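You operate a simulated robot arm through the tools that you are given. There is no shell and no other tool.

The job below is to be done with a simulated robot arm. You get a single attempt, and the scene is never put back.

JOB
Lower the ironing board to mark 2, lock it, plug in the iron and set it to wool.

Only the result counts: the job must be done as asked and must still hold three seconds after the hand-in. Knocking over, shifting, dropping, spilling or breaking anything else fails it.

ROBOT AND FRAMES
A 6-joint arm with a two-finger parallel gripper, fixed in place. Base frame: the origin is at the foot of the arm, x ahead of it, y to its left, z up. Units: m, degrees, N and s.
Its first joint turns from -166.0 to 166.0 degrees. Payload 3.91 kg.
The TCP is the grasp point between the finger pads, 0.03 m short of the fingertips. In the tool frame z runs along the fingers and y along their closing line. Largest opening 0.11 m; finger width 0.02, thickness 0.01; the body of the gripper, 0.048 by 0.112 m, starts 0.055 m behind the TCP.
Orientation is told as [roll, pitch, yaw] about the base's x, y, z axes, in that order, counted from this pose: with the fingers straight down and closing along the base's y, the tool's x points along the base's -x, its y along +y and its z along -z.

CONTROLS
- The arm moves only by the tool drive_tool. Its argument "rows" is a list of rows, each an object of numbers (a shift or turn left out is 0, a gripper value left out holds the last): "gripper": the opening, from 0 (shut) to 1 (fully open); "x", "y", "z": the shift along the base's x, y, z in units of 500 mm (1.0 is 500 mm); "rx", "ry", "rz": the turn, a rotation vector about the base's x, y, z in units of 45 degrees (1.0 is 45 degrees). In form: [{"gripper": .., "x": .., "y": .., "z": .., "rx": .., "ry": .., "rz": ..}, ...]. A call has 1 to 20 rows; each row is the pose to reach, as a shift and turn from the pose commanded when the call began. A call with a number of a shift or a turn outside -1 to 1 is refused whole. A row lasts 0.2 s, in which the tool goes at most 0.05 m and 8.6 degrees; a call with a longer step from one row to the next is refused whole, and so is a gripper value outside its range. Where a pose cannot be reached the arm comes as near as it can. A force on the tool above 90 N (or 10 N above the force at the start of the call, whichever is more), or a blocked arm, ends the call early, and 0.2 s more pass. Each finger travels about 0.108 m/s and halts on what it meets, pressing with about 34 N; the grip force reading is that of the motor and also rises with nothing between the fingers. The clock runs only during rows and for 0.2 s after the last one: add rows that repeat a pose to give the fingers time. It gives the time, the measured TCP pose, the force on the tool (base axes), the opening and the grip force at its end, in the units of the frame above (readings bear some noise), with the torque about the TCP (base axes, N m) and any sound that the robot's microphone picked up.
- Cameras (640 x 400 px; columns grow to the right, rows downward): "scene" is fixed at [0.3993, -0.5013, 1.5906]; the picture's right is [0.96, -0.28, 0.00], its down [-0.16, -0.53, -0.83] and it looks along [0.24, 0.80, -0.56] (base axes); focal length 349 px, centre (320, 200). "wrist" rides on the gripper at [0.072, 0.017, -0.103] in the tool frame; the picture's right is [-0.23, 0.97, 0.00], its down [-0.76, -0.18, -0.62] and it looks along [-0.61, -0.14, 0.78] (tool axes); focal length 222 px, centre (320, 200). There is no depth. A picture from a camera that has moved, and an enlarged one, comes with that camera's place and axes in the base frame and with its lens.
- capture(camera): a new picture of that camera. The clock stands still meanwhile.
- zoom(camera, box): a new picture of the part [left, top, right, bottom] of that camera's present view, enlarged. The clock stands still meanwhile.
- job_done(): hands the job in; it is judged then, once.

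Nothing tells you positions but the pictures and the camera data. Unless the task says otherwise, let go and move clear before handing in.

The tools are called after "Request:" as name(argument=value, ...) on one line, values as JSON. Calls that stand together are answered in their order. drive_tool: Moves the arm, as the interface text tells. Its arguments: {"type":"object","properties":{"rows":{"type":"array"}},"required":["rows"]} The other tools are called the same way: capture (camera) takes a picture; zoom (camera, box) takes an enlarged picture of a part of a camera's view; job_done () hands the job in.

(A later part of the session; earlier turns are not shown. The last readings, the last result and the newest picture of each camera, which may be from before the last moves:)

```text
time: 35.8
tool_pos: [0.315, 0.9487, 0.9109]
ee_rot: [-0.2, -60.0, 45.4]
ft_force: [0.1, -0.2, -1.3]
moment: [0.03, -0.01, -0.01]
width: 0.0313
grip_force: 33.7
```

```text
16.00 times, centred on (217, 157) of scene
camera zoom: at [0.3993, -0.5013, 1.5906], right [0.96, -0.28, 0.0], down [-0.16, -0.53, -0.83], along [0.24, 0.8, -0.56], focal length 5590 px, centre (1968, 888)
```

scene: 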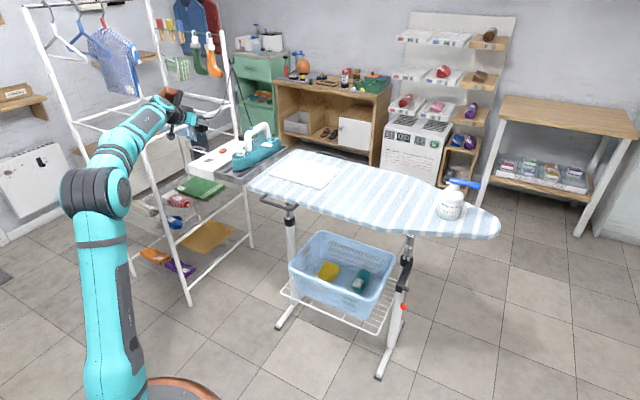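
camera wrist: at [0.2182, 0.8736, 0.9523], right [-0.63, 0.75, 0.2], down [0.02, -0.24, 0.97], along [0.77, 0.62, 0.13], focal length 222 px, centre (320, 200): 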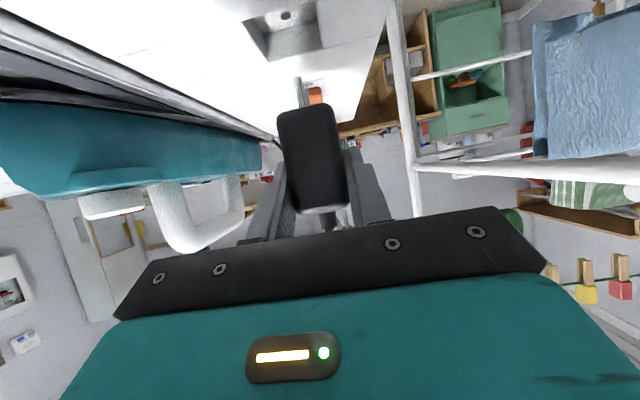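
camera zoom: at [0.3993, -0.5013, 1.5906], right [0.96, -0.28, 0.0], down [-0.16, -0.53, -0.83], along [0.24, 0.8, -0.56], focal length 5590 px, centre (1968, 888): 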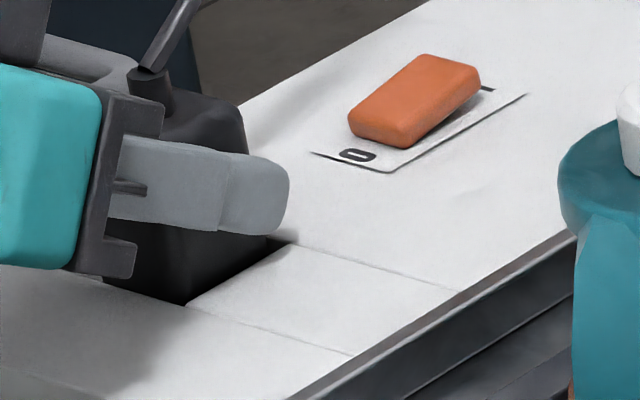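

Still no contact. I'll continue in small steps and listen for a click or a force rise.

Request:
drive_tool(rows=[{"z": -0.003}, {"z": -0.006}, {"z": -0.006}])

Request:
drive_tool(rows=[{"z": -0.003}, {"z": -0.006}, {"z": -0.006}])

Request:
zoom(camera="scene", box=[205, 145, 229, 169])

Request:
capture(camera="wrist")

```text
time: 36.6
tool_pos: [0.3137, 0.9496, 0.9084]
ee_rot: [-0.2, -60.0, 45.3]
ft_force: [0.5, 0.3, -0.4]
moment: [0.01, 0.01, 0.01]
width: 0.0312
grip_force: 34.3
```

```text
time: 37.4
tool_pos: [0.3147, 0.9496, 0.9062]
ee_rot: [0.0, -60.1, 45.3]
ft_force: [1.4, 2.2, 7.5]
moment: [0.17, 0.06, -0.04]
width: 0.0315
grip_force: 34.2
```

```text
16.00 times, centred on (217, 157) of scene
camera zoom: at [0.3993, -0.5013, 1.5906], right [0.96, -0.28, 0.0], down [-0.16, -0.53, -0.83], along [0.24, 0.8, -0.56], focal length 5590 px, centre (1968, 888)
```

zoom: 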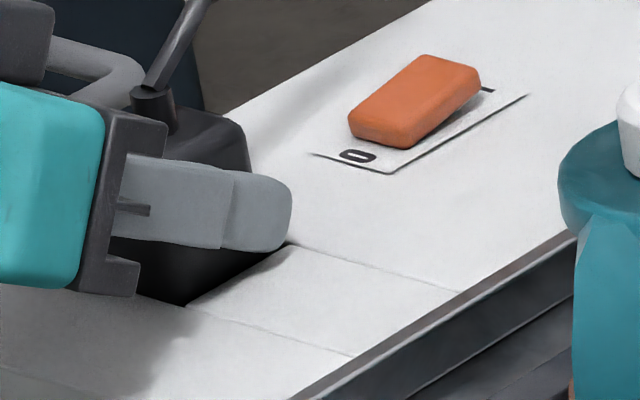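

```text
taken
camera wrist: at [0.2145, 0.8714, 0.8939], right [-0.61, 0.77, 0.2], down [0.01, -0.24, 0.97], along [0.79, 0.6, 0.14], focal length 222 px, centre (320, 200)
```

wrist: 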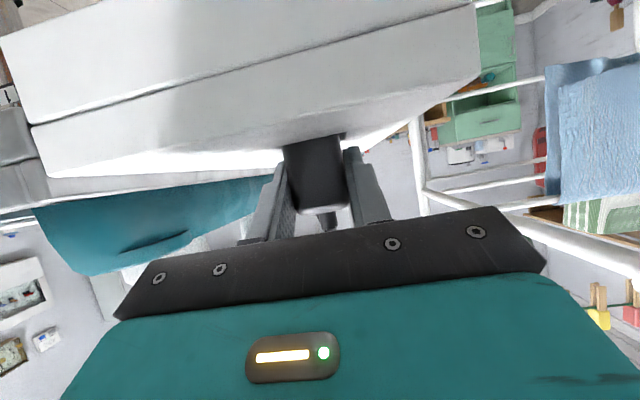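

There's a first contact of about 7.5 N, near the expected seating depth. I'll press a little more to make sure it's fully seated.

Request:
drive_tool(rows=[{"z": -0.003}, {"z": -0.006}, {"z": -0.006}])

Request:
zoom(camera="scene", box=[205, 145, 229, 169])

```text
time: 38.2
tool_pos: [0.3133, 0.9474, 0.9033]
ee_rot: [-0.2, -60.1, 45.3]
ft_force: [2.1, 4.1, 25.4]
moment: [0.24, -0.08, -0.04]
width: 0.0315
grip_force: 33.8
```

```text
16.00 times, centred on (217, 157) of scene
camera zoom: at [0.3993, -0.5013, 1.5906], right [0.96, -0.28, 0.0], down [-0.16, -0.53, -0.83], along [0.24, 0.8, -0.56], focal length 5590 px, centre (1968, 888)
```

zoom: 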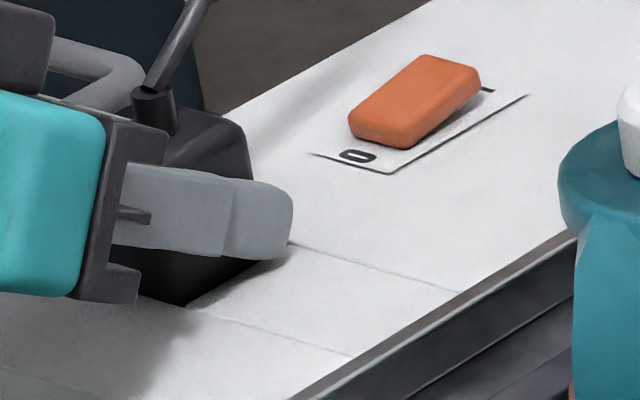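

About 25 N of resistance at a depth that matches full seating. I'll open the fingers partway and back off along the tool axis to check it.

Request:
drive_tool(rows=[{"z": 0.004, "gripper": 0.4}, {"z": 0.006, "gripper": 0.55}, {"z": 0.006, "gripper": 0.55}])

Request:
drive_tool(rows=[{"x": -0.03, "y": -0.032, "z": 0.026}, {"x": -0.07, "y": -0.074, "z": 0.06}, {"x": -0.12, "y": -0.127, "z": 0.1}, {"x": -0.17, "y": -0.18, "z": 0.15}, {"x": -0.2, "y": -0.212, "z": 0.2}, {"x": -0.2, "y": -0.212, "z": 0.2}])

Request:
capture(camera="wrist")

Request:
zoom(camera="scene", box=[195, 130, 235, 170])

Request:
zoom(camera="wrist", box=[260, 0, 380, 100])

```text
time: 39.0
tool_pos: [0.3144, 0.9501, 0.9041]
ee_rot: [-0.2, -59.9, 45.4]
ft_force: [0.1, -0.4, 0.0]
moment: [0.02, -0.06, -0.04]
width: 0.0605
grip_force: 0.0
```

```text
time: 40.4
tool_pos: [0.2165, 0.8443, 1.0041]
ee_rot: [-0.2, -60.0, 45.4]
ft_force: [0.4, -0.1, -0.4]
moment: [0.02, 0.0, -0.02]
width: 0.0604
grip_force: 0.1
```

```text
taken
camera wrist: at [0.1151, 0.7655, 0.9929], right [-0.61, 0.77, 0.2], down [0.01, -0.24, 0.97], along [0.79, 0.6, 0.13], focal length 222 px, centre (320, 200)
```

wrist: 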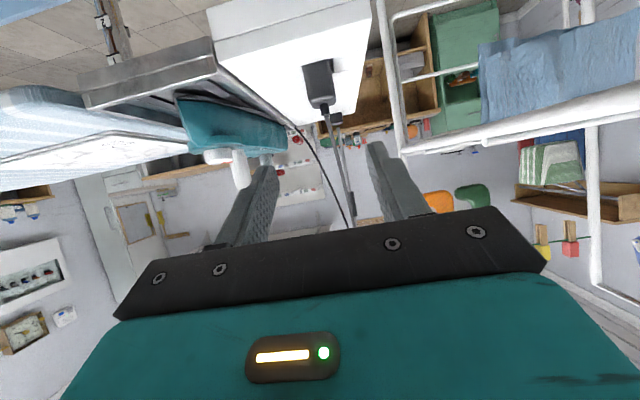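

```text
10.00 times, centred on (215, 150) of scene
camera zoom: at [0.3993, -0.5013, 1.5906], right [0.96, -0.28, 0.0], down [-0.16, -0.53, -0.83], along [0.24, 0.8, -0.56], focal length 3494 px, centre (1370, 700)
```

zoom: 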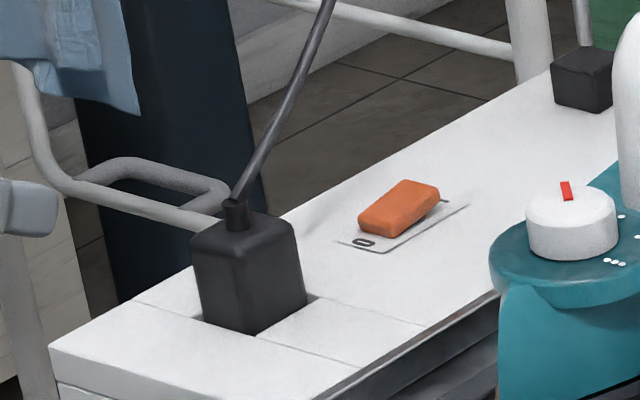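

```text
4.00 times, centred on (320, 50) of wrist
camera zoom: at [0.1151, 0.7655, 0.9929], right [-0.61, 0.77, 0.2], down [0.01, -0.24, 0.97], along [0.79, 0.6, 0.13], focal length 888 px, centre (320, 800)
```

zoom: 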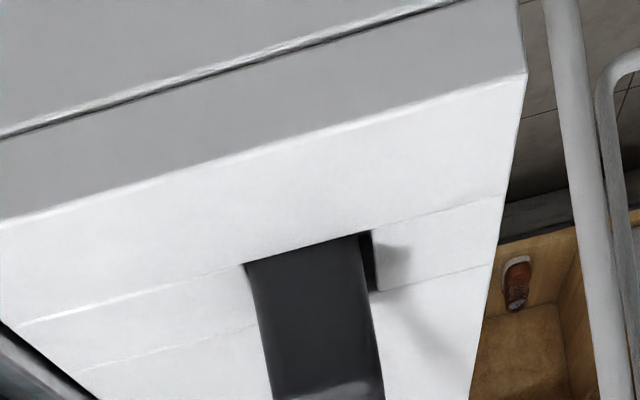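

The plug stands upright in the recess. I'll look closely at the seating, the switch and the iron for any indicator.

Request:
zoom(camera="scene", box=[208, 145, 228, 165])

Request:
zoom(camera="scene", box=[216, 140, 234, 158])

Request:
zoom(camera="scene", box=[225, 118, 290, 178])

Request:
zoom(camera="wrist", box=[290, 50, 350, 140])

```text
16.00 times, centred on (218, 155) of scene
camera zoom: at [0.3993, -0.5013, 1.5906], right [0.96, -0.28, 0.0], down [-0.16, -0.53, -0.83], along [0.24, 0.8, -0.56], focal length 5590 px, centre (1952, 920)
```

zoom: 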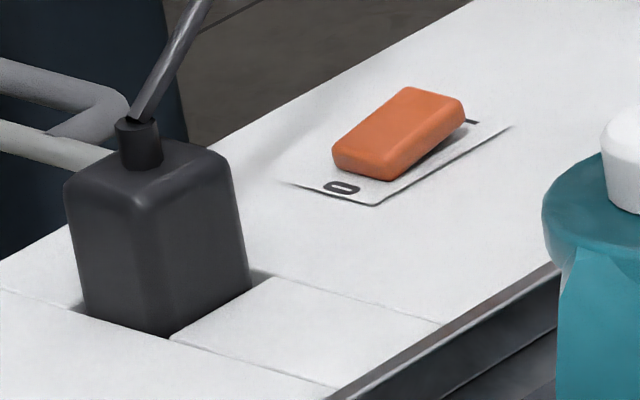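

```text
16.00 times, centred on (225, 149) of scene
camera zoom: at [0.3993, -0.5013, 1.5906], right [0.96, -0.28, 0.0], down [-0.16, -0.53, -0.83], along [0.24, 0.8, -0.56], focal length 5590 px, centre (1840, 1016)
```

zoom: 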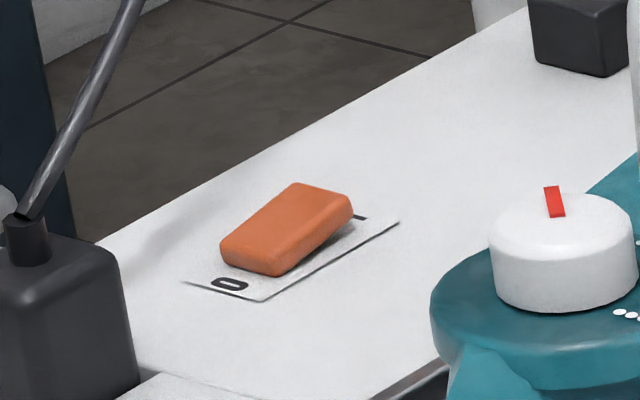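

```text
6.67 times, centred on (258, 148) of scene
camera zoom: at [0.3993, -0.5013, 1.5906], right [0.96, -0.28, 0.0], down [-0.16, -0.53, -0.83], along [0.24, 0.8, -0.56], focal length 2329 px, centre (737, 547)
```

zoom: 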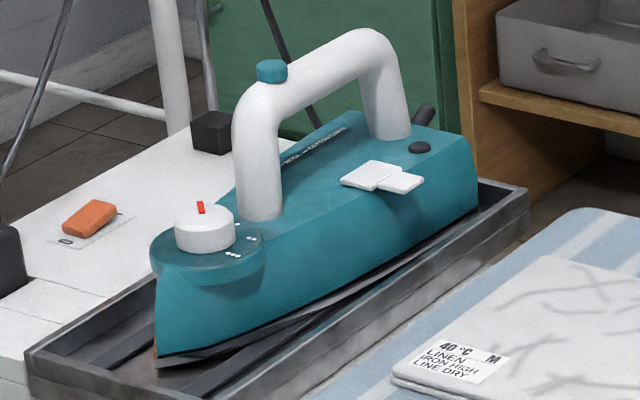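

```text
4.44 times, centred on (320, 95) of wrist
camera zoom: at [0.1151, 0.7655, 0.9929], right [-0.61, 0.77, 0.2], down [0.01, -0.24, 0.97], along [0.79, 0.6, 0.13], focal length 987 px, centre (320, 667)
```

zoom: 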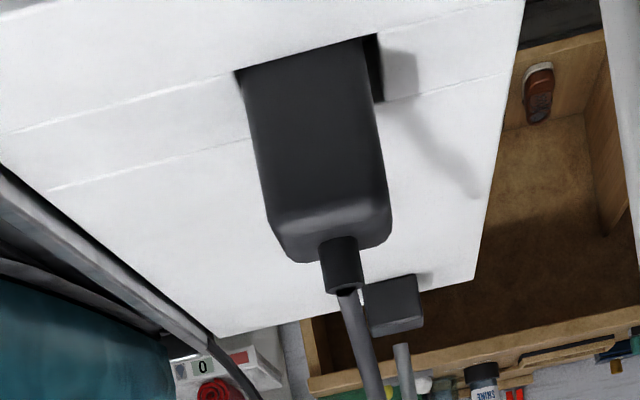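

The geometry shows the plug body bottomed in the recess, so it is seated. The rocker beside it isn't part of the job as worded, so I'll leave it for now. Next is the dial: I'll back away, bring the tool upright and get a close view of it.

Request:
drive_tool(rows=[{"x": -0.04, "y": -0.06, "z": 0.05}, {"x": -0.08, "y": -0.12, "z": 0.1}, {"x": -0.12, "y": -0.18, "z": 0.15}, {"x": -0.16, "y": -0.24, "z": 0.2}, {"x": -0.2, "y": -0.3, "z": 0.25}, {"x": -0.233, "y": -0.3686, "z": 0.292}, {"x": -0.233, "y": -0.3686, "z": 0.292}])

Request:
drive_tool(rows=[{"rx": -0.1186, "ry": 0.117}, {"rx": -0.2372, "ry": 0.234}, {"rx": -0.3558, "ry": 0.351}, {"rx": -0.4744, "ry": 0.468}, {"rx": -0.593, "ry": 0.585}, {"rx": -0.7116, "ry": 0.702}, {"rx": -0.8302, "ry": 0.819}, {"rx": -0.949, "ry": 0.936}, {"rx": -0.949, "ry": 0.936}])

Request:
drive_tool(rows=[{"x": 0.08, "y": -0.01, "z": 0.015}, {"x": 0.16, "y": -0.02, "z": 0.03}, {"x": 0.24, "y": -0.03, "z": 0.045}, {"x": 0.32, "y": -0.035, "z": 0.06}, {"x": 0.4, "y": -0.04, "z": 0.08}, {"x": 0.48, "y": -0.042, "z": 0.1}, {"x": 0.498, "y": -0.042, "z": 0.1}, {"x": 0.498, "y": -0.042, "z": 0.1}])

Request:
capture(camera="wrist")

Request:
capture(camera="scene")

```text
time: 42.0
tool_pos: [0.0988, 0.6583, 1.1509]
ee_rot: [-0.2, -60.0, 45.4]
ft_force: [0.3, 0.2, 0.1]
moment: [-0.03, 0.02, 0.01]
width: 0.0605
grip_force: 0.0
```

```text
time: 44.0
tool_pos: [0.0976, 0.6592, 1.1517]
ee_rot: [-0.2, 0.1, 45.4]
ft_force: [-0.4, -0.3, -0.3]
moment: [0.02, 0.04, -0.03]
width: 0.0606
grip_force: 0.1
```

```text
time: 45.8
tool_pos: [0.3483, 0.6395, 1.2005]
ee_rot: [-0.2, 0.0, 45.4]
ft_force: [0.3, 0.3, -0.8]
moment: [-0.05, -0.01, -0.02]
width: 0.0605
grip_force: 0.0
```

```text
taken
camera wrist: at [0.2851, 0.5986, 1.3038], right [-0.53, 0.85, 0.0], down [0.66, 0.42, 0.62], along [0.53, 0.33, -0.78], focal length 222 px, centre (320, 200)
```

wrist: 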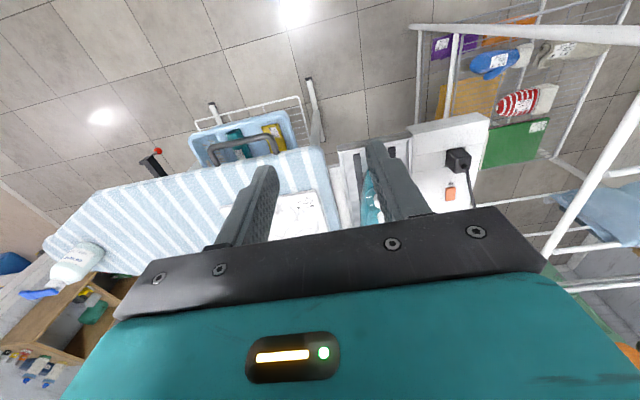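

```text
taken
```

scene: 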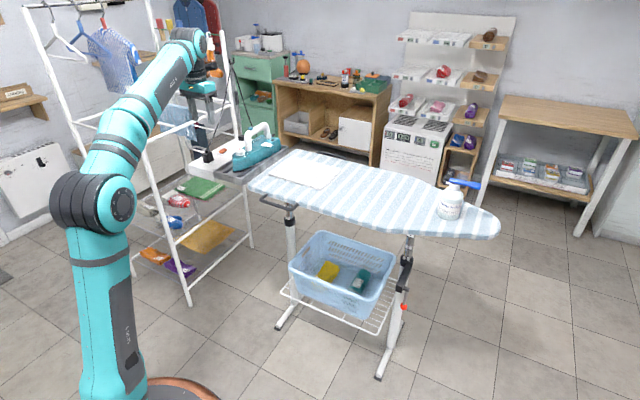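

The finger hides the dial, so I'll turn the wrist 15° to bring it between the fingers.

Request:
drive_tool(rows=[{"rz": 0.17}, {"rz": 0.34}, {"rz": 0.4}, {"rz": 0.4}])

Request:
capture(camera="wrist")

Request:
zoom(camera="wrist", box=[315, 170, 375, 230])

```text
time: 46.8
tool_pos: [0.3462, 0.6382, 1.2007]
ee_rot: [-0.2, 0.1, 63.4]
ft_force: [0.0, 0.9, -0.8]
moment: [-0.01, -0.04, 0.03]
width: 0.0604
grip_force: 0.0
```

```text
taken
camera wrist: at [0.2999, 0.5804, 1.3038], right [-0.77, 0.64, 0.0], down [0.5, 0.6, 0.62], along [0.4, 0.48, -0.78], focal length 222 px, centre (320, 200)
```

wrist: 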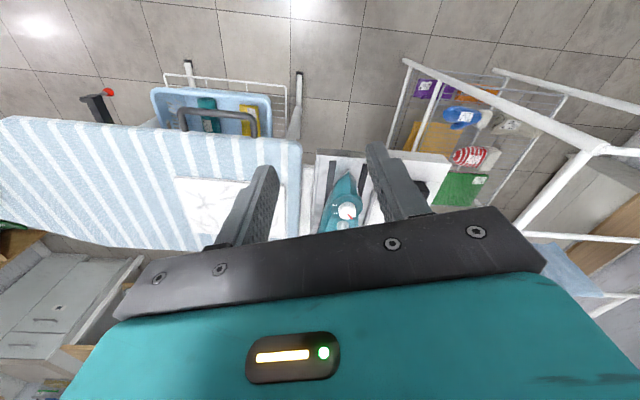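

```text
6.67 times, centred on (345, 200) of wrist
camera zoom: at [0.2999, 0.5804, 1.3038], right [-0.77, 0.64, 0.0], down [0.5, 0.6, 0.62], along [0.4, 0.48, -0.78], focal length 1481 px, centre (153, 200)
```

zoom: 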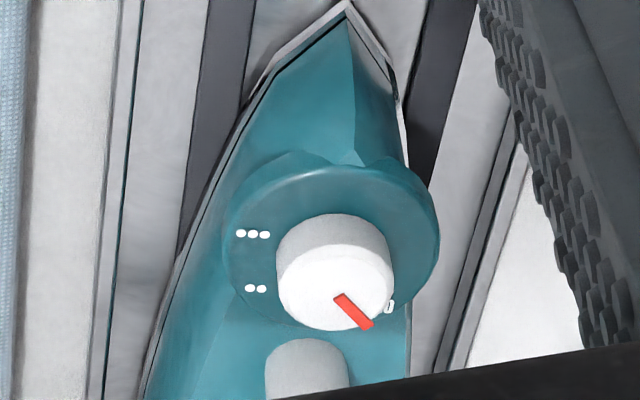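

Now the dial reads clearly: marks 0, •, ••, ••• sit 50° apart and the pointer is at 0. The knob top is at about (0.456, 0.858, 0.955), and wool needs a 100° clockwise turn. I'll set yaw 87° and tilt 20° for reach, then hover over the knob; the turn will be two 50° grips to stay clear of the handle.

Request:
drive_tool(rows=[{"rz": 0.18}, {"rz": 0.36}, {"rz": 0.524}, {"rz": 0.524}])

Request:
drive_tool(rows=[{"rx": 0.148, "ry": -0.0078}, {"rx": 0.296, "ry": -0.0155}, {"rx": 0.4437, "ry": -0.0232}, {"rx": 0.4437, "ry": -0.0232}])

Request:
drive_tool(rows=[{"x": 0.0367, "y": 0.071, "z": -0.03}, {"x": 0.0733, "y": 0.142, "z": -0.06}, {"x": 0.11, "y": 0.213, "z": -0.09}, {"x": 0.1467, "y": 0.284, "z": -0.13}, {"x": 0.1833, "y": 0.355, "z": -0.18}, {"x": 0.22, "y": 0.425, "z": -0.23}, {"x": 0.22, "y": 0.425, "z": -0.26}, {"x": 0.22, "y": 0.425, "z": -0.26}])

Request:
capture(camera="wrist")

Request:
zoom(camera="scene", box=[200, 90, 290, 180])

```text
time: 47.8
tool_pos: [0.3475, 0.6383, 1.2009]
ee_rot: [-0.2, 0.0, 87.0]
ft_force: [0.1, 0.3, 0.4]
moment: [-0.01, 0.0, -0.03]
width: 0.0605
grip_force: 0.1
```

```text
time: 48.8
tool_pos: [0.348, 0.6385, 1.2013]
ee_rot: [-0.2, -20.1, 87.1]
ft_force: [-0.4, 0.3, -0.1]
moment: [0.01, 0.02, -0.01]
width: 0.0603
grip_force: 0.0
```

```text
time: 50.6
tool_pos: [0.4573, 0.8506, 1.0705]
ee_rot: [-0.2, -20.0, 87.0]
ft_force: [0.1, -0.5, 0.4]
moment: [-0.01, 0.05, 0.01]
width: 0.0604
grip_force: 0.0
```

```text
taken
camera wrist: at [0.4351, 0.7478, 1.1422], right [-0.96, 0.27, 0.08], down [0.2, 0.49, 0.85], along [0.19, 0.83, -0.53], focal length 222 px, centre (320, 200)
```

wrist: 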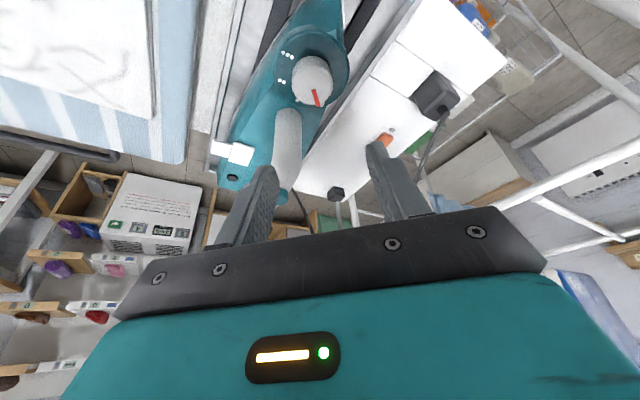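

```text
4.44 times, centred on (245, 135) of scene
camera zoom: at [0.3993, -0.5013, 1.5906], right [0.96, -0.28, 0.0], down [-0.16, -0.53, -0.83], along [0.24, 0.8, -0.56], focal length 1553 px, centre (653, 489)
```

zoom: 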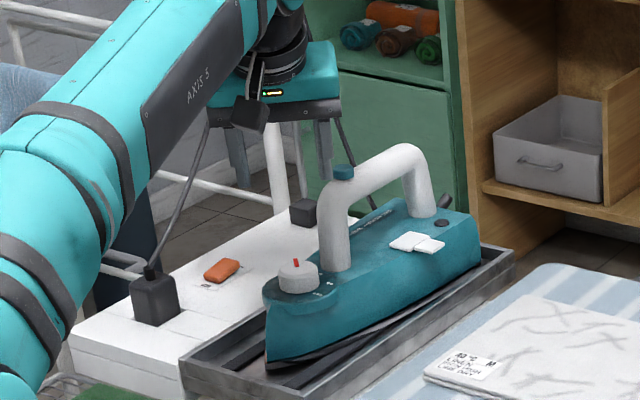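

The gripper hovers over the dial and clears the handle. I'll zoom in to refine the knob centre.

Request:
zoom(camera="wrist", box=[260, 20, 360, 120])

```text
4.00 times, centred on (310, 70) of wrist
camera zoom: at [0.4351, 0.7478, 1.1422], right [-0.96, 0.27, 0.08], down [0.2, 0.49, 0.85], along [0.19, 0.83, -0.53], focal length 888 px, centre (360, 720)
```

zoom: 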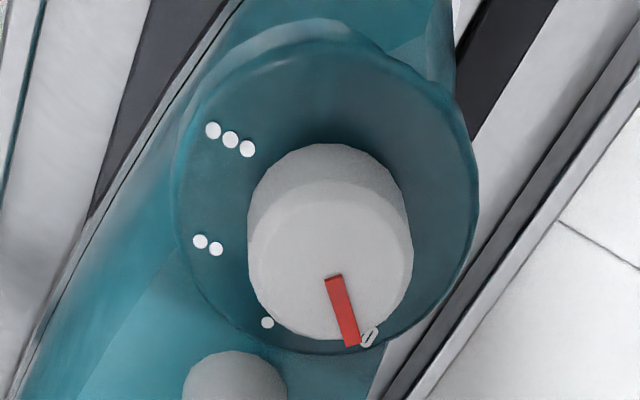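

The centring is within about 1 mm, and I can see all four dial marks. Descending over the knob with the fingers open.

Request:
drive_tool(rows=[{"x": -0.0016, "y": -0.001, "z": -0.05}, {"x": -0.0016, "y": -0.001, "z": -0.1}, {"x": -0.0016, "y": -0.001, "z": -0.15}, {"x": -0.0016, "y": -0.001, "z": -0.19}, {"x": -0.0016, "y": -0.001, "z": -0.19}])

Request:
capture(camera="wrist")

Request:
zoom(camera="scene", box=[220, 110, 280, 170])

```text
time: 51.8
tool_pos: [0.4575, 0.8504, 0.9751]
ee_rot: [-0.2, -20.1, 86.9]
ft_force: [0.0, 0.1, -1.0]
moment: [0.01, -0.03, -0.04]
width: 0.0606
grip_force: 0.2
```

```text
taken
camera wrist: at [0.4339, 0.7474, 1.0474], right [-0.96, 0.27, 0.08], down [0.2, 0.49, 0.85], along [0.19, 0.83, -0.53], focal length 222 px, centre (320, 200)
```

wrist: 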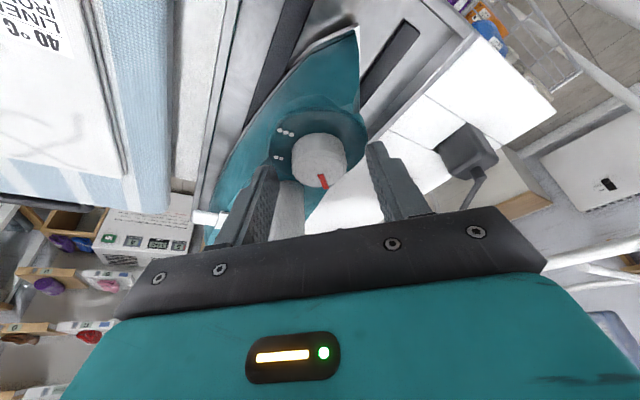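

```text
6.67 times, centred on (250, 140) of scene
camera zoom: at [0.3993, -0.5013, 1.5906], right [0.96, -0.28, 0.0], down [-0.16, -0.53, -0.83], along [0.24, 0.8, -0.56], focal length 2329 px, centre (787, 600)
```

zoom: 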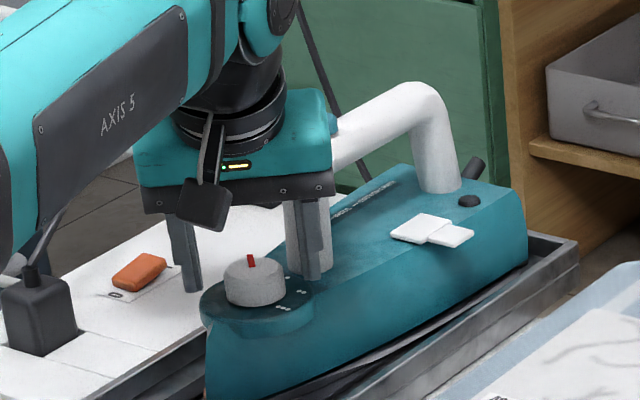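

The fingers straddle the knob with no contact. I'll check the alignment closely before closing.

Request:
zoom(camera="wrist", box=[250, 100, 400, 240])

Request:
zoom(camera="scene", box=[230, 130, 260, 160])

```text
2.86 times, centred on (325, 170) of wrist
camera zoom: at [0.4339, 0.7474, 1.0474], right [-0.96, 0.27, 0.08], down [0.2, 0.49, 0.85], along [0.19, 0.83, -0.53], focal length 635 px, centre (306, 286)
```

zoom: 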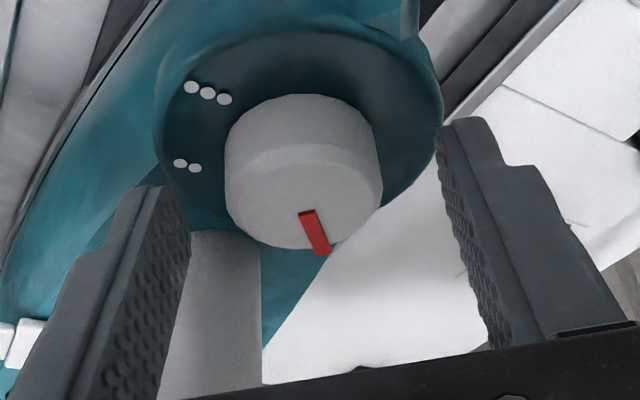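

```text
13.33 times, centred on (245, 145) of scene
camera zoom: at [0.3993, -0.5013, 1.5906], right [0.96, -0.28, 0.0], down [-0.16, -0.53, -0.83], along [0.24, 0.8, -0.56], focal length 4658 px, centre (1320, 933)
```

zoom: 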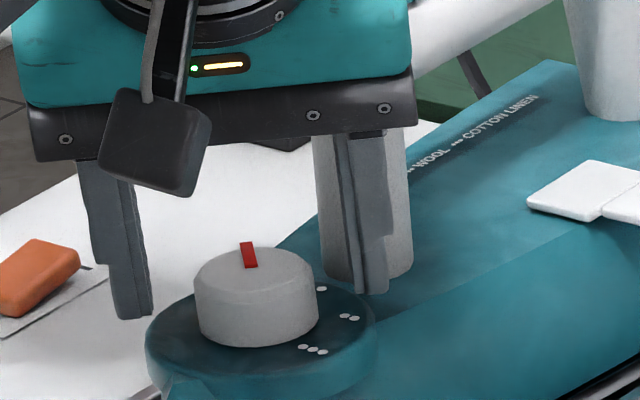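

The fingers are about 2–3 mm too far forward relative to the knob. I'll shift back slightly and close.

Request:
drive_tool(rows=[{"y": -0.005}, {"y": -0.005, "gripper": 0.45}, {"y": -0.005, "gripper": 0.35}, {"y": -0.005, "gripper": 0.2}, {"y": -0.005, "gripper": 0.1}, {"y": -0.005, "gripper": 0.0}])

Request:
zoom(camera="wrist", box=[250, 100, 400, 240])

Request:
zoom(camera="scene", box=[230, 130, 260, 160])

```text
time: 53.2
tool_pos: [0.4563, 0.8477, 0.9761]
ee_rot: [-0.3, -20.0, 86.9]
ft_force: [1.8, 0.2, 1.1]
moment: [0.01, -0.06, -0.01]
width: 0.0337
grip_force: 33.6
```

```text
2.86 times, centred on (325, 170) of wrist
camera zoom: at [0.4342, 0.7448, 1.0476], right [-0.96, 0.27, 0.08], down [0.2, 0.49, 0.85], along [0.19, 0.83, -0.53], focal length 635 px, centre (306, 286)
```

zoom: 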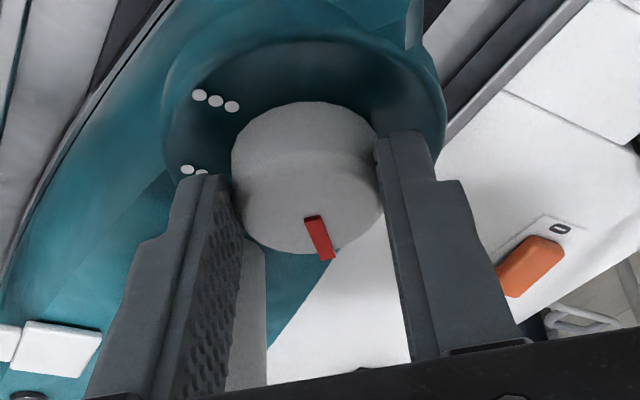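

```text
13.33 times, centred on (245, 145) of scene
camera zoom: at [0.3993, -0.5013, 1.5906], right [0.96, -0.28, 0.0], down [-0.16, -0.53, -0.83], along [0.24, 0.8, -0.56], focal length 4658 px, centre (1320, 933)
```

zoom: 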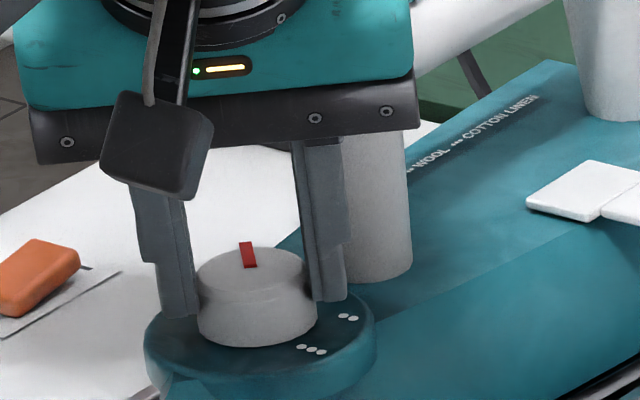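

The knob is gripped at 33.7 mm. I'll try a small −10° turn to confirm that the knob follows.

Request:
drive_tool(rows=[{"rz": -0.111, "x": -0.0014, "y": 0.0002}, {"rz": -0.2222, "x": -0.0028, "y": 0.0004}, {"rz": -0.2222, "x": -0.0028, "y": 0.0004}])

Request:
zoom(camera="wrist", box=[250, 100, 400, 240])

Request:
zoom(camera="scene", box=[230, 130, 260, 160])

```text
time: 54.0
tool_pos: [0.4533, 0.8483, 0.976]
ee_rot: [-0.3, -20.1, 76.9]
ft_force: [-4.6, 2.2, 1.1]
moment: [-0.19, 0.13, 0.04]
width: 0.0336
grip_force: 34.7
```

```text
2.86 times, centred on (325, 170) of wrist
camera zoom: at [0.4146, 0.7505, 1.0477], right [-0.9, 0.43, 0.08], down [0.29, 0.45, 0.85], along [0.33, 0.78, -0.53], focal length 635 px, centre (306, 286)
```

zoom: 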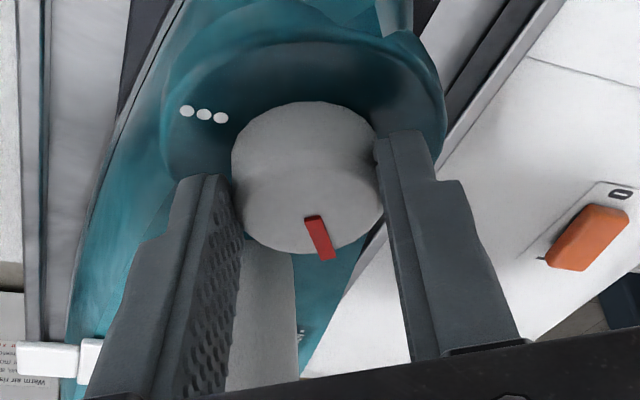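

```text
13.33 times, centred on (245, 145) of scene
camera zoom: at [0.3993, -0.5013, 1.5906], right [0.96, -0.28, 0.0], down [-0.16, -0.53, -0.83], along [0.24, 0.8, -0.56], focal length 4658 px, centre (1320, 933)
```

zoom: 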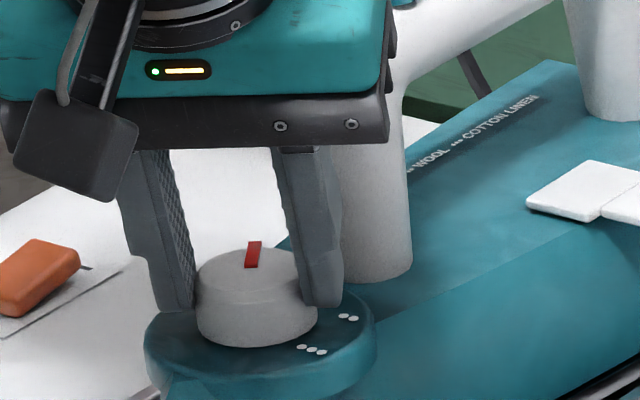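

The knob turns with the gripper. I'll continue to −50° total, moving the TCP on the arc around the knob axis.

Request:
drive_tool(rows=[{"rz": -0.1667, "x": -0.0036, "y": 0.001}, {"rz": -0.3333, "x": -0.006, "y": 0.002}, {"rz": -0.5, "x": -0.0084, "y": 0.0036}, {"rz": -0.6667, "x": -0.0106, "y": 0.0052}, {"rz": -0.8333, "x": -0.0124, "y": 0.0072}, {"rz": -0.8889, "x": -0.013, "y": 0.008}, {"rz": -0.8889, "x": -0.013, "y": 0.008}])

Request:
zoom(camera="wrist", box=[250, 100, 400, 240])

Request:
zoom(camera="scene", box=[220, 120, 265, 165])

```text
time: 55.6
tool_pos: [0.4475, 0.8517, 0.9769]
ee_rot: [-0.3, -20.1, 36.9]
ft_force: [0.2, 3.0, 6.1]
moment: [0.34, -0.3, 0.02]
width: 0.0335
grip_force: 33.6
```

```text
2.86 times, centred on (325, 170) of wrist
camera zoom: at [0.3557, 0.8028, 1.0478], right [-0.41, 0.91, 0.08], down [0.51, 0.16, 0.85], along [0.76, 0.39, -0.53], focal length 635 px, centre (306, 286)
```

zoom: 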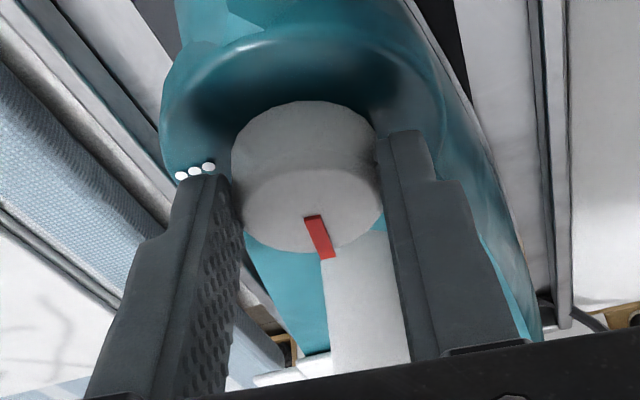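

```text
8.89 times, centred on (242, 142) of scene
camera zoom: at [0.3993, -0.5013, 1.5906], right [0.96, -0.28, 0.0], down [-0.16, -0.53, -0.83], along [0.24, 0.8, -0.56], focal length 3105 px, centre (1009, 711)
```

zoom: 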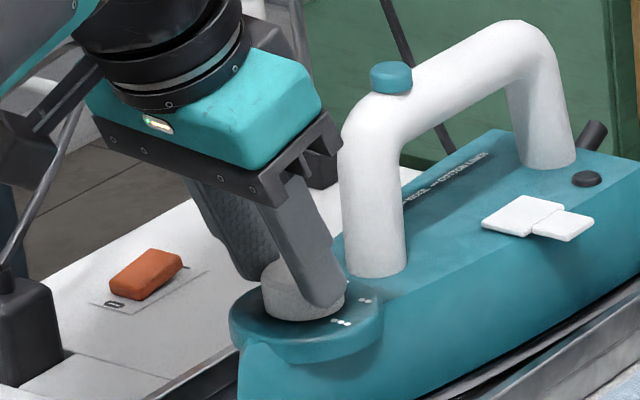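

The knob has turned −50° and now points to one dot. I'll open, turn the gripper back 50° on the same arc, and regrip.

Request:
drive_tool(rows=[{"gripper": 0.45}, {"gripper": 0.55}, {"gripper": 0.55}])

Request:
drive_tool(rows=[{"rz": 0.0556, "x": 0.0006, "y": -0.0008}, {"rz": 0.2222, "x": 0.0024, "y": -0.0028}, {"rz": 0.3889, "x": 0.0046, "y": -0.0044}, {"rz": 0.5556, "x": 0.007, "y": -0.006}, {"rz": 0.7222, "x": 0.0094, "y": -0.007}, {"rz": 0.8889, "x": 0.0122, "y": -0.008}, {"rz": 1.0, "x": 0.0142, "y": -0.0082}, {"rz": 1.0, "x": 0.0142, "y": -0.0082}])

Request:
zoom(camera="wrist", box=[250, 100, 400, 240])

Request:
zoom(camera="scene", box=[220, 120, 265, 165])

```text
time: 56.4
tool_pos: [0.4475, 0.851, 0.976]
ee_rot: [-0.2, -20.0, 36.9]
ft_force: [0.3, 0.6, -0.4]
moment: [0.0, -0.02, 0.05]
width: 0.0605
grip_force: 0.2
```

```text
time: 58.2
tool_pos: [0.4555, 0.848, 0.9762]
ee_rot: [-0.1, -20.0, 81.9]
ft_force: [0.2, -1.2, 0.7]
moment: [-0.02, -0.03, 0.0]
width: 0.0604
grip_force: 0.1
```

```text
2.86 times, centred on (325, 170) of wrist
camera zoom: at [0.4246, 0.7472, 1.0476], right [-0.93, 0.35, 0.08], down [0.24, 0.47, 0.85], along [0.26, 0.81, -0.53], focal length 635 px, centre (306, 286)
```

zoom: 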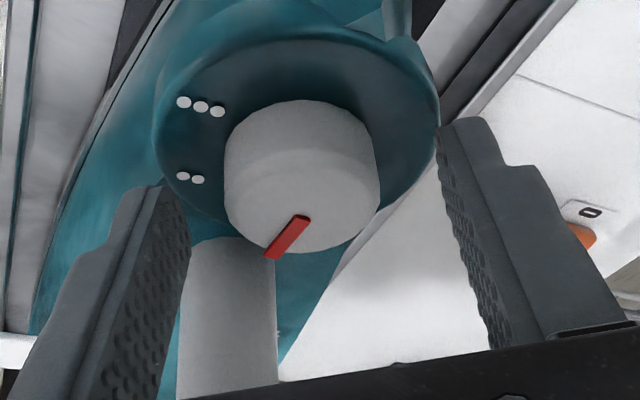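

```text
8.89 times, centred on (242, 142) of scene
camera zoom: at [0.3993, -0.5013, 1.5906], right [0.96, -0.28, 0.0], down [-0.16, -0.53, -0.83], along [0.24, 0.8, -0.56], focal length 3105 px, centre (1009, 711)
```

zoom: 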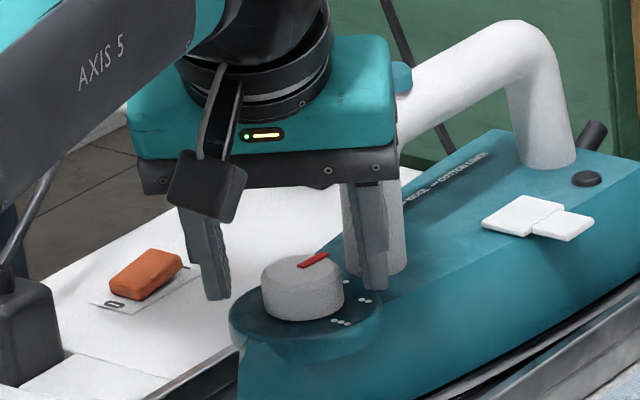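

The pointer is now at about 41.5° azimuth (one dot), with about −49.5° to go. I'll regrip and turn −45°, then finish with the small remainder.

Request:
drive_tool(rows=[{"gripper": 0.45}, {"gripper": 0.3}, {"gripper": 0.15}, {"gripper": 0.0}, {"gripper": 0.0}])

Request:
drive_tool(rows=[{"rz": -0.1667, "x": -0.0026, "y": 0.0006}, {"rz": -0.3333, "x": -0.0052, "y": 0.0014}, {"rz": -0.5, "x": -0.0076, "y": 0.0028}, {"rz": -0.6667, "x": -0.01, "y": 0.0042}, {"rz": -0.8333, "x": -0.012, "y": 0.006}, {"rz": -1.0, "x": -0.0138, "y": 0.0082}, {"rz": -1.0, "x": -0.0138, "y": 0.0082}])

Request:
drive_tool(rows=[{"rz": -0.1, "x": -0.001, "y": 0.0014}, {"rz": -0.1, "x": -0.001, "y": 0.0014}])

Request:
zoom(camera="wrist", box=[250, 100, 400, 240])

Request:
zoom(camera="scene", box=[220, 120, 265, 165])

```text
time: 59.4
tool_pos: [0.4565, 0.8482, 0.9767]
ee_rot: [-0.2, -20.0, 81.9]
ft_force: [4.6, 2.4, 2.0]
moment: [0.14, -0.08, -0.06]
width: 0.0334
grip_force: 34.0
```

```text
time: 61.0
tool_pos: [0.4477, 0.8523, 0.9755]
ee_rot: [-0.3, -20.0, 37.0]
ft_force: [-3.3, -2.7, 1.7]
moment: [0.18, -0.1, 0.01]
width: 0.0336
grip_force: 34.1
```

```text
time: 61.6
tool_pos: [0.4478, 0.8518, 0.9767]
ee_rot: [-0.2, -20.0, 32.4]
ft_force: [-3.7, -2.9, 1.7]
moment: [-0.16, 0.35, 0.02]
width: 0.0335
grip_force: 34.0
```

```text
2.86 times, centred on (325, 170) of wrist
camera zoom: at [0.3521, 0.811, 1.0479], right [-0.34, 0.94, 0.07], down [0.52, 0.12, 0.85], along [0.78, 0.33, -0.53], focal length 635 px, centre (306, 286)
```

zoom: 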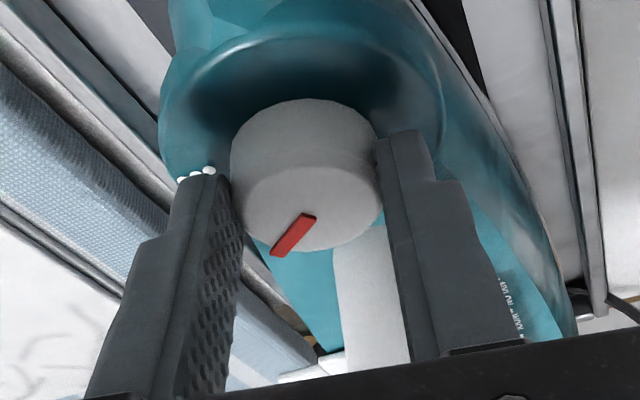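

```text
8.89 times, centred on (242, 142) of scene
camera zoom: at [0.3993, -0.5013, 1.5906], right [0.96, -0.28, 0.0], down [-0.16, -0.53, -0.83], along [0.24, 0.8, -0.56], focal length 3105 px, centre (1009, 711)
```

zoom: 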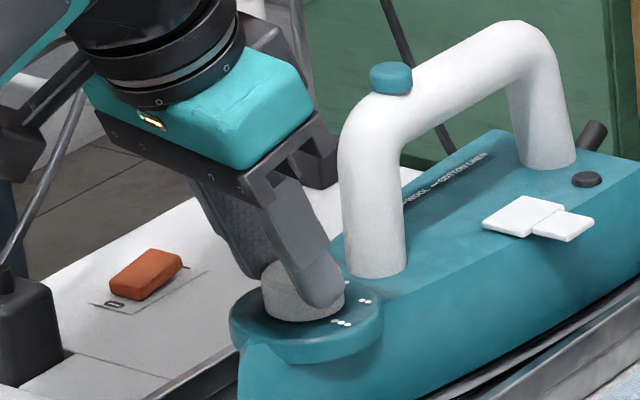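

The turn is complete. I'll open, lift straight up and inspect the pointer against the dots.

Request:
drive_tool(rows=[{"gripper": 0.45}, {"gripper": 0.55}, {"gripper": 0.55}])

Request:
drive_tool(rows=[{"z": 0.06}, {"z": 0.12}, {"z": 0.18, "rz": 0.15}, {"z": 0.2, "rz": 0.3}, {"z": 0.2, "rz": 0.45}, {"z": 0.2, "rz": 0.6}, {"z": 0.2, "rz": 0.6}])

Request:
capture(camera="wrist")

Request:
zoom(camera="wrist", box=[260, 20, 360, 120])

Request:
zoom(camera="scene", box=[228, 135, 258, 165])

```text
time: 62.4
tool_pos: [0.4489, 0.8526, 0.9764]
ee_rot: [-0.1, -20.1, 32.5]
ft_force: [0.4, 0.7, 1.0]
moment: [0.01, 0.01, 0.02]
width: 0.0604
grip_force: 0.1
```

```text
time: 64.0
tool_pos: [0.4478, 0.8529, 1.0757]
ee_rot: [-0.2, -20.0, 59.5]
ft_force: [0.2, 0.4, -0.6]
moment: [-0.01, -0.02, -0.01]
width: 0.0606
grip_force: 0.0
```

```text
taken
camera wrist: at [0.3811, 0.7715, 1.1479], right [-0.73, 0.68, 0.07], down [0.41, 0.34, 0.85], along [0.55, 0.65, -0.53], focal length 222 px, centre (320, 200)
```

wrist: 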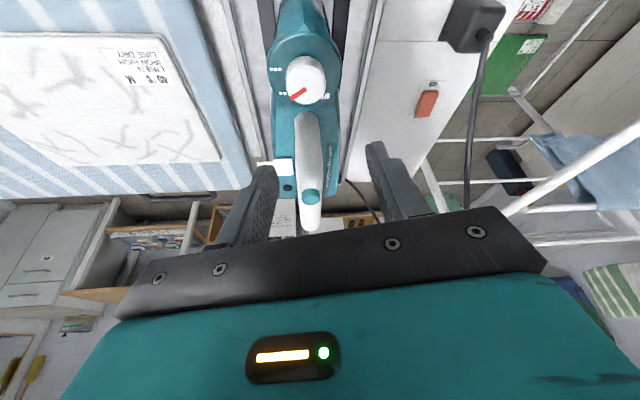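

```text
4.00 times, centred on (310, 70) of wrist
camera zoom: at [0.3811, 0.7715, 1.1479], right [-0.73, 0.68, 0.07], down [0.41, 0.34, 0.85], along [0.55, 0.65, -0.53], focal length 888 px, centre (360, 720)
```

zoom: 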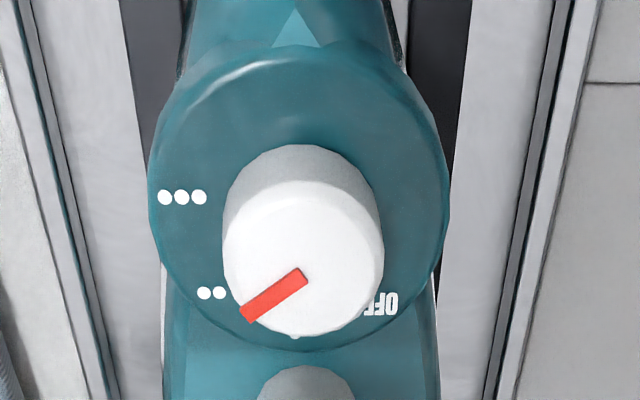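

```text
13.33 times, centred on (243, 150) of scene
camera zoom: at [0.3993, -0.5013, 1.5906], right [0.96, -0.28, 0.0], down [-0.16, -0.53, -0.83], along [0.24, 0.8, -0.56], focal length 4658 px, centre (1347, 867)
```

zoom: 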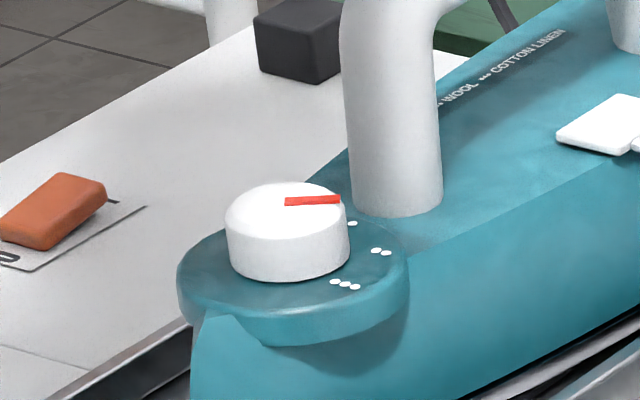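

The pointer sits exactly on the two dots (wool), at about −10° against −9° for the mark. The dial is done. Next is the board: I'll go around the front of the iron to hover over the board's near edge with closed fingers and test gently whether the board is locked.

Request:
drive_tool(rows=[{"x": -0.057, "y": -0.061, "z": 0.03, "rz": -0.04}, {"x": -0.114, "y": -0.122, "z": 0.06, "rz": -0.08}, {"x": -0.171, "y": -0.184, "z": 0.088, "rz": -0.12}, {"x": -0.228, "y": -0.245, "z": 0.088, "rz": -0.16}, {"x": -0.2856, "y": -0.3064, "z": 0.088, "rz": -0.2, "gripper": 0.3}, {"x": -0.222, "y": -0.366, "z": 0.07, "rz": -0.24, "gripper": 0.0}, {"x": -0.159, "y": -0.425, "z": 0.05, "rz": -0.28}, {"x": -0.095, "y": -0.484, "z": 0.03, "rz": -0.32}, {"x": -0.032, "y": -0.543, "z": 0.01, "rz": -0.32}, {"x": 0.032, "y": -0.602, "z": -0.01, "rz": -0.32}, {"x": 0.095, "y": -0.661, "z": -0.03, "rz": -0.32}, {"x": 0.159, "y": -0.721, "z": -0.05, "rz": -0.32}, {"x": 0.159, "y": -0.721, "z": -0.05, "rz": -0.32}])

Request:
capture(camera="wrist")

Request:
capture(camera="scene")

```text
time: 66.8
tool_pos: [0.528, 0.493, 1.0522]
ee_rot: [-0.1, -20.0, 45.0]
ft_force: [-0.1, 0.6, 0.4]
moment: [0.0, 0.01, -0.01]
width: 0.0001
grip_force: 34.1
```

```text
taken
camera wrist: at [0.443, 0.43, 1.1241], right [-0.54, 0.84, 0.08], down [0.48, 0.23, 0.85], along [0.69, 0.49, -0.53], focal length 222 px, centre (320, 200)
```

wrist: 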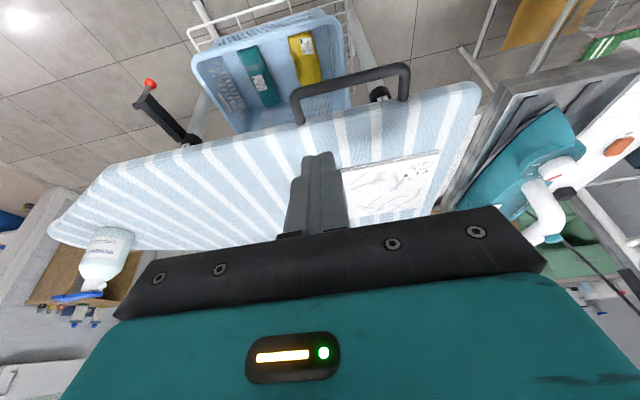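

```text
taken
```

scene: 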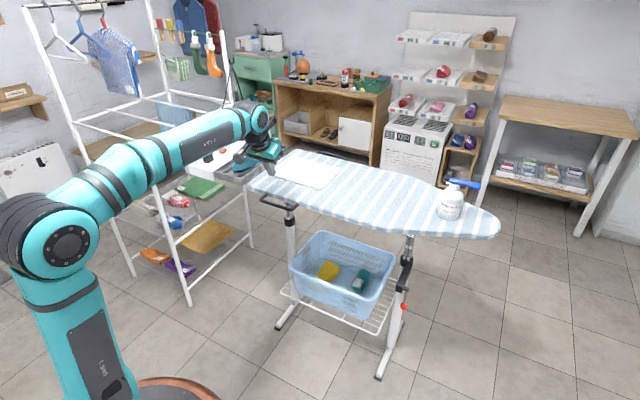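

I can see the handle bar at about e ≈ −0.01, n ≈ 0.78, and the lever and marks from here. I'll go to just above the free strip of the board and press down in small steps while reading the force.

Request:
drive_tool(rows=[{"x": 0.05, "y": 0.04, "z": -0.05}, {"x": 0.1, "y": 0.08, "z": -0.1}, {"x": 0.15, "y": 0.12, "z": -0.15}, {"x": 0.202, "y": 0.16, "z": -0.21}, {"x": 0.202, "y": 0.16, "z": -0.24}, {"x": 0.202, "y": 0.16, "z": -0.26}, {"x": 0.202, "y": 0.16, "z": -0.26}])

Request:
capture(camera="wrist")

Request:
zoom(camera="scene", box=[240, 130, 360, 230])

Request:
zoom(camera="scene", box=[390, 225, 430, 265])

```text
time: 68.4
tool_pos: [0.6294, 0.5711, 0.9205]
ee_rot: [-0.2, -19.9, 44.9]
ft_force: [-0.2, -0.2, -0.8]
moment: [-0.01, -0.02, -0.01]
width: 0.0002
grip_force: 33.8
```

```text
taken
camera wrist: at [0.5441, 0.5108, 0.992], right [-0.54, 0.84, 0.07], down [0.48, 0.23, 0.85], along [0.69, 0.49, -0.53], focal length 222 px, centre (320, 200)
```

wrist: 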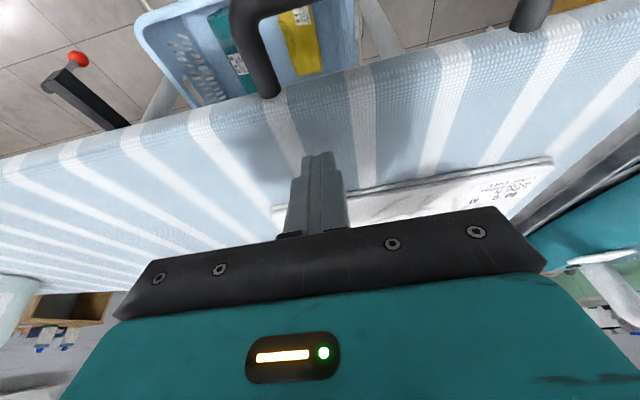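

```text
4.00 times, centred on (300, 180) of scene
camera zoom: at [0.3993, -0.5013, 1.5906], right [0.96, -0.28, 0.0], down [-0.16, -0.53, -0.83], along [0.24, 0.8, -0.56], focal length 1398 px, centre (400, 280)
```

zoom: 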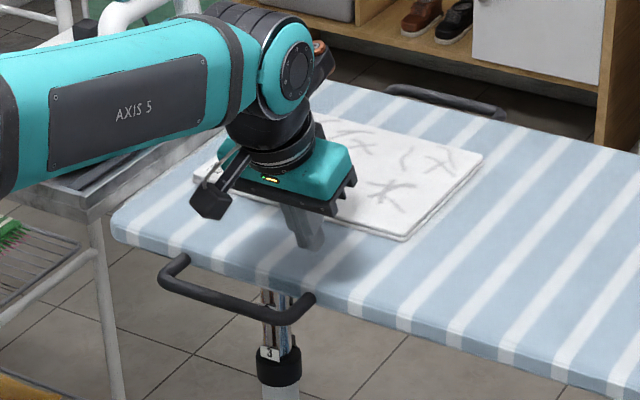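

```text
10.00 times, centred on (410, 245) of scene
camera zoom: at [0.3993, -0.5013, 1.5906], right [0.96, -0.28, 0.0], down [-0.16, -0.53, -0.83], along [0.24, 0.8, -0.56], focal length 3494 px, centre (-580, -250)
```

zoom: 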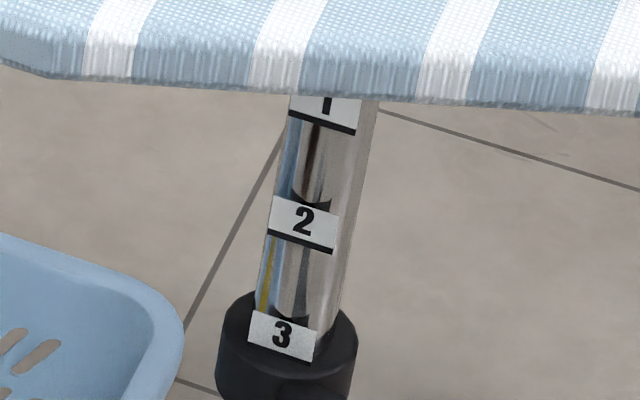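

The marks are clear, with about 60 mm spacing, and mark 3 is at the collar rim. Now I'll press down gently.

Request:
drive_tool(rows=[{"z": -0.01}, {"z": -0.02}, {"z": -0.02}])

Request:
drive_tool(rows=[{"z": -0.006}, {"z": -0.012}, {"z": -0.012}])

```text
time: 69.2
tool_pos: [0.6299, 0.5724, 0.9102]
ee_rot: [-0.2, -20.0, 45.1]
ft_force: [-0.2, 0.9, -0.2]
moment: [-0.01, -0.01, -0.01]
width: 0.0
grip_force: 33.9
```

```text
time: 70.0
tool_pos: [0.6272, 0.5715, 0.9105]
ee_rot: [-0.2, -20.5, 45.1]
ft_force: [14.2, 12.8, 65.8]
moment: [0.48, -0.52, 0.02]
width: 0.0
grip_force: 34.0
```

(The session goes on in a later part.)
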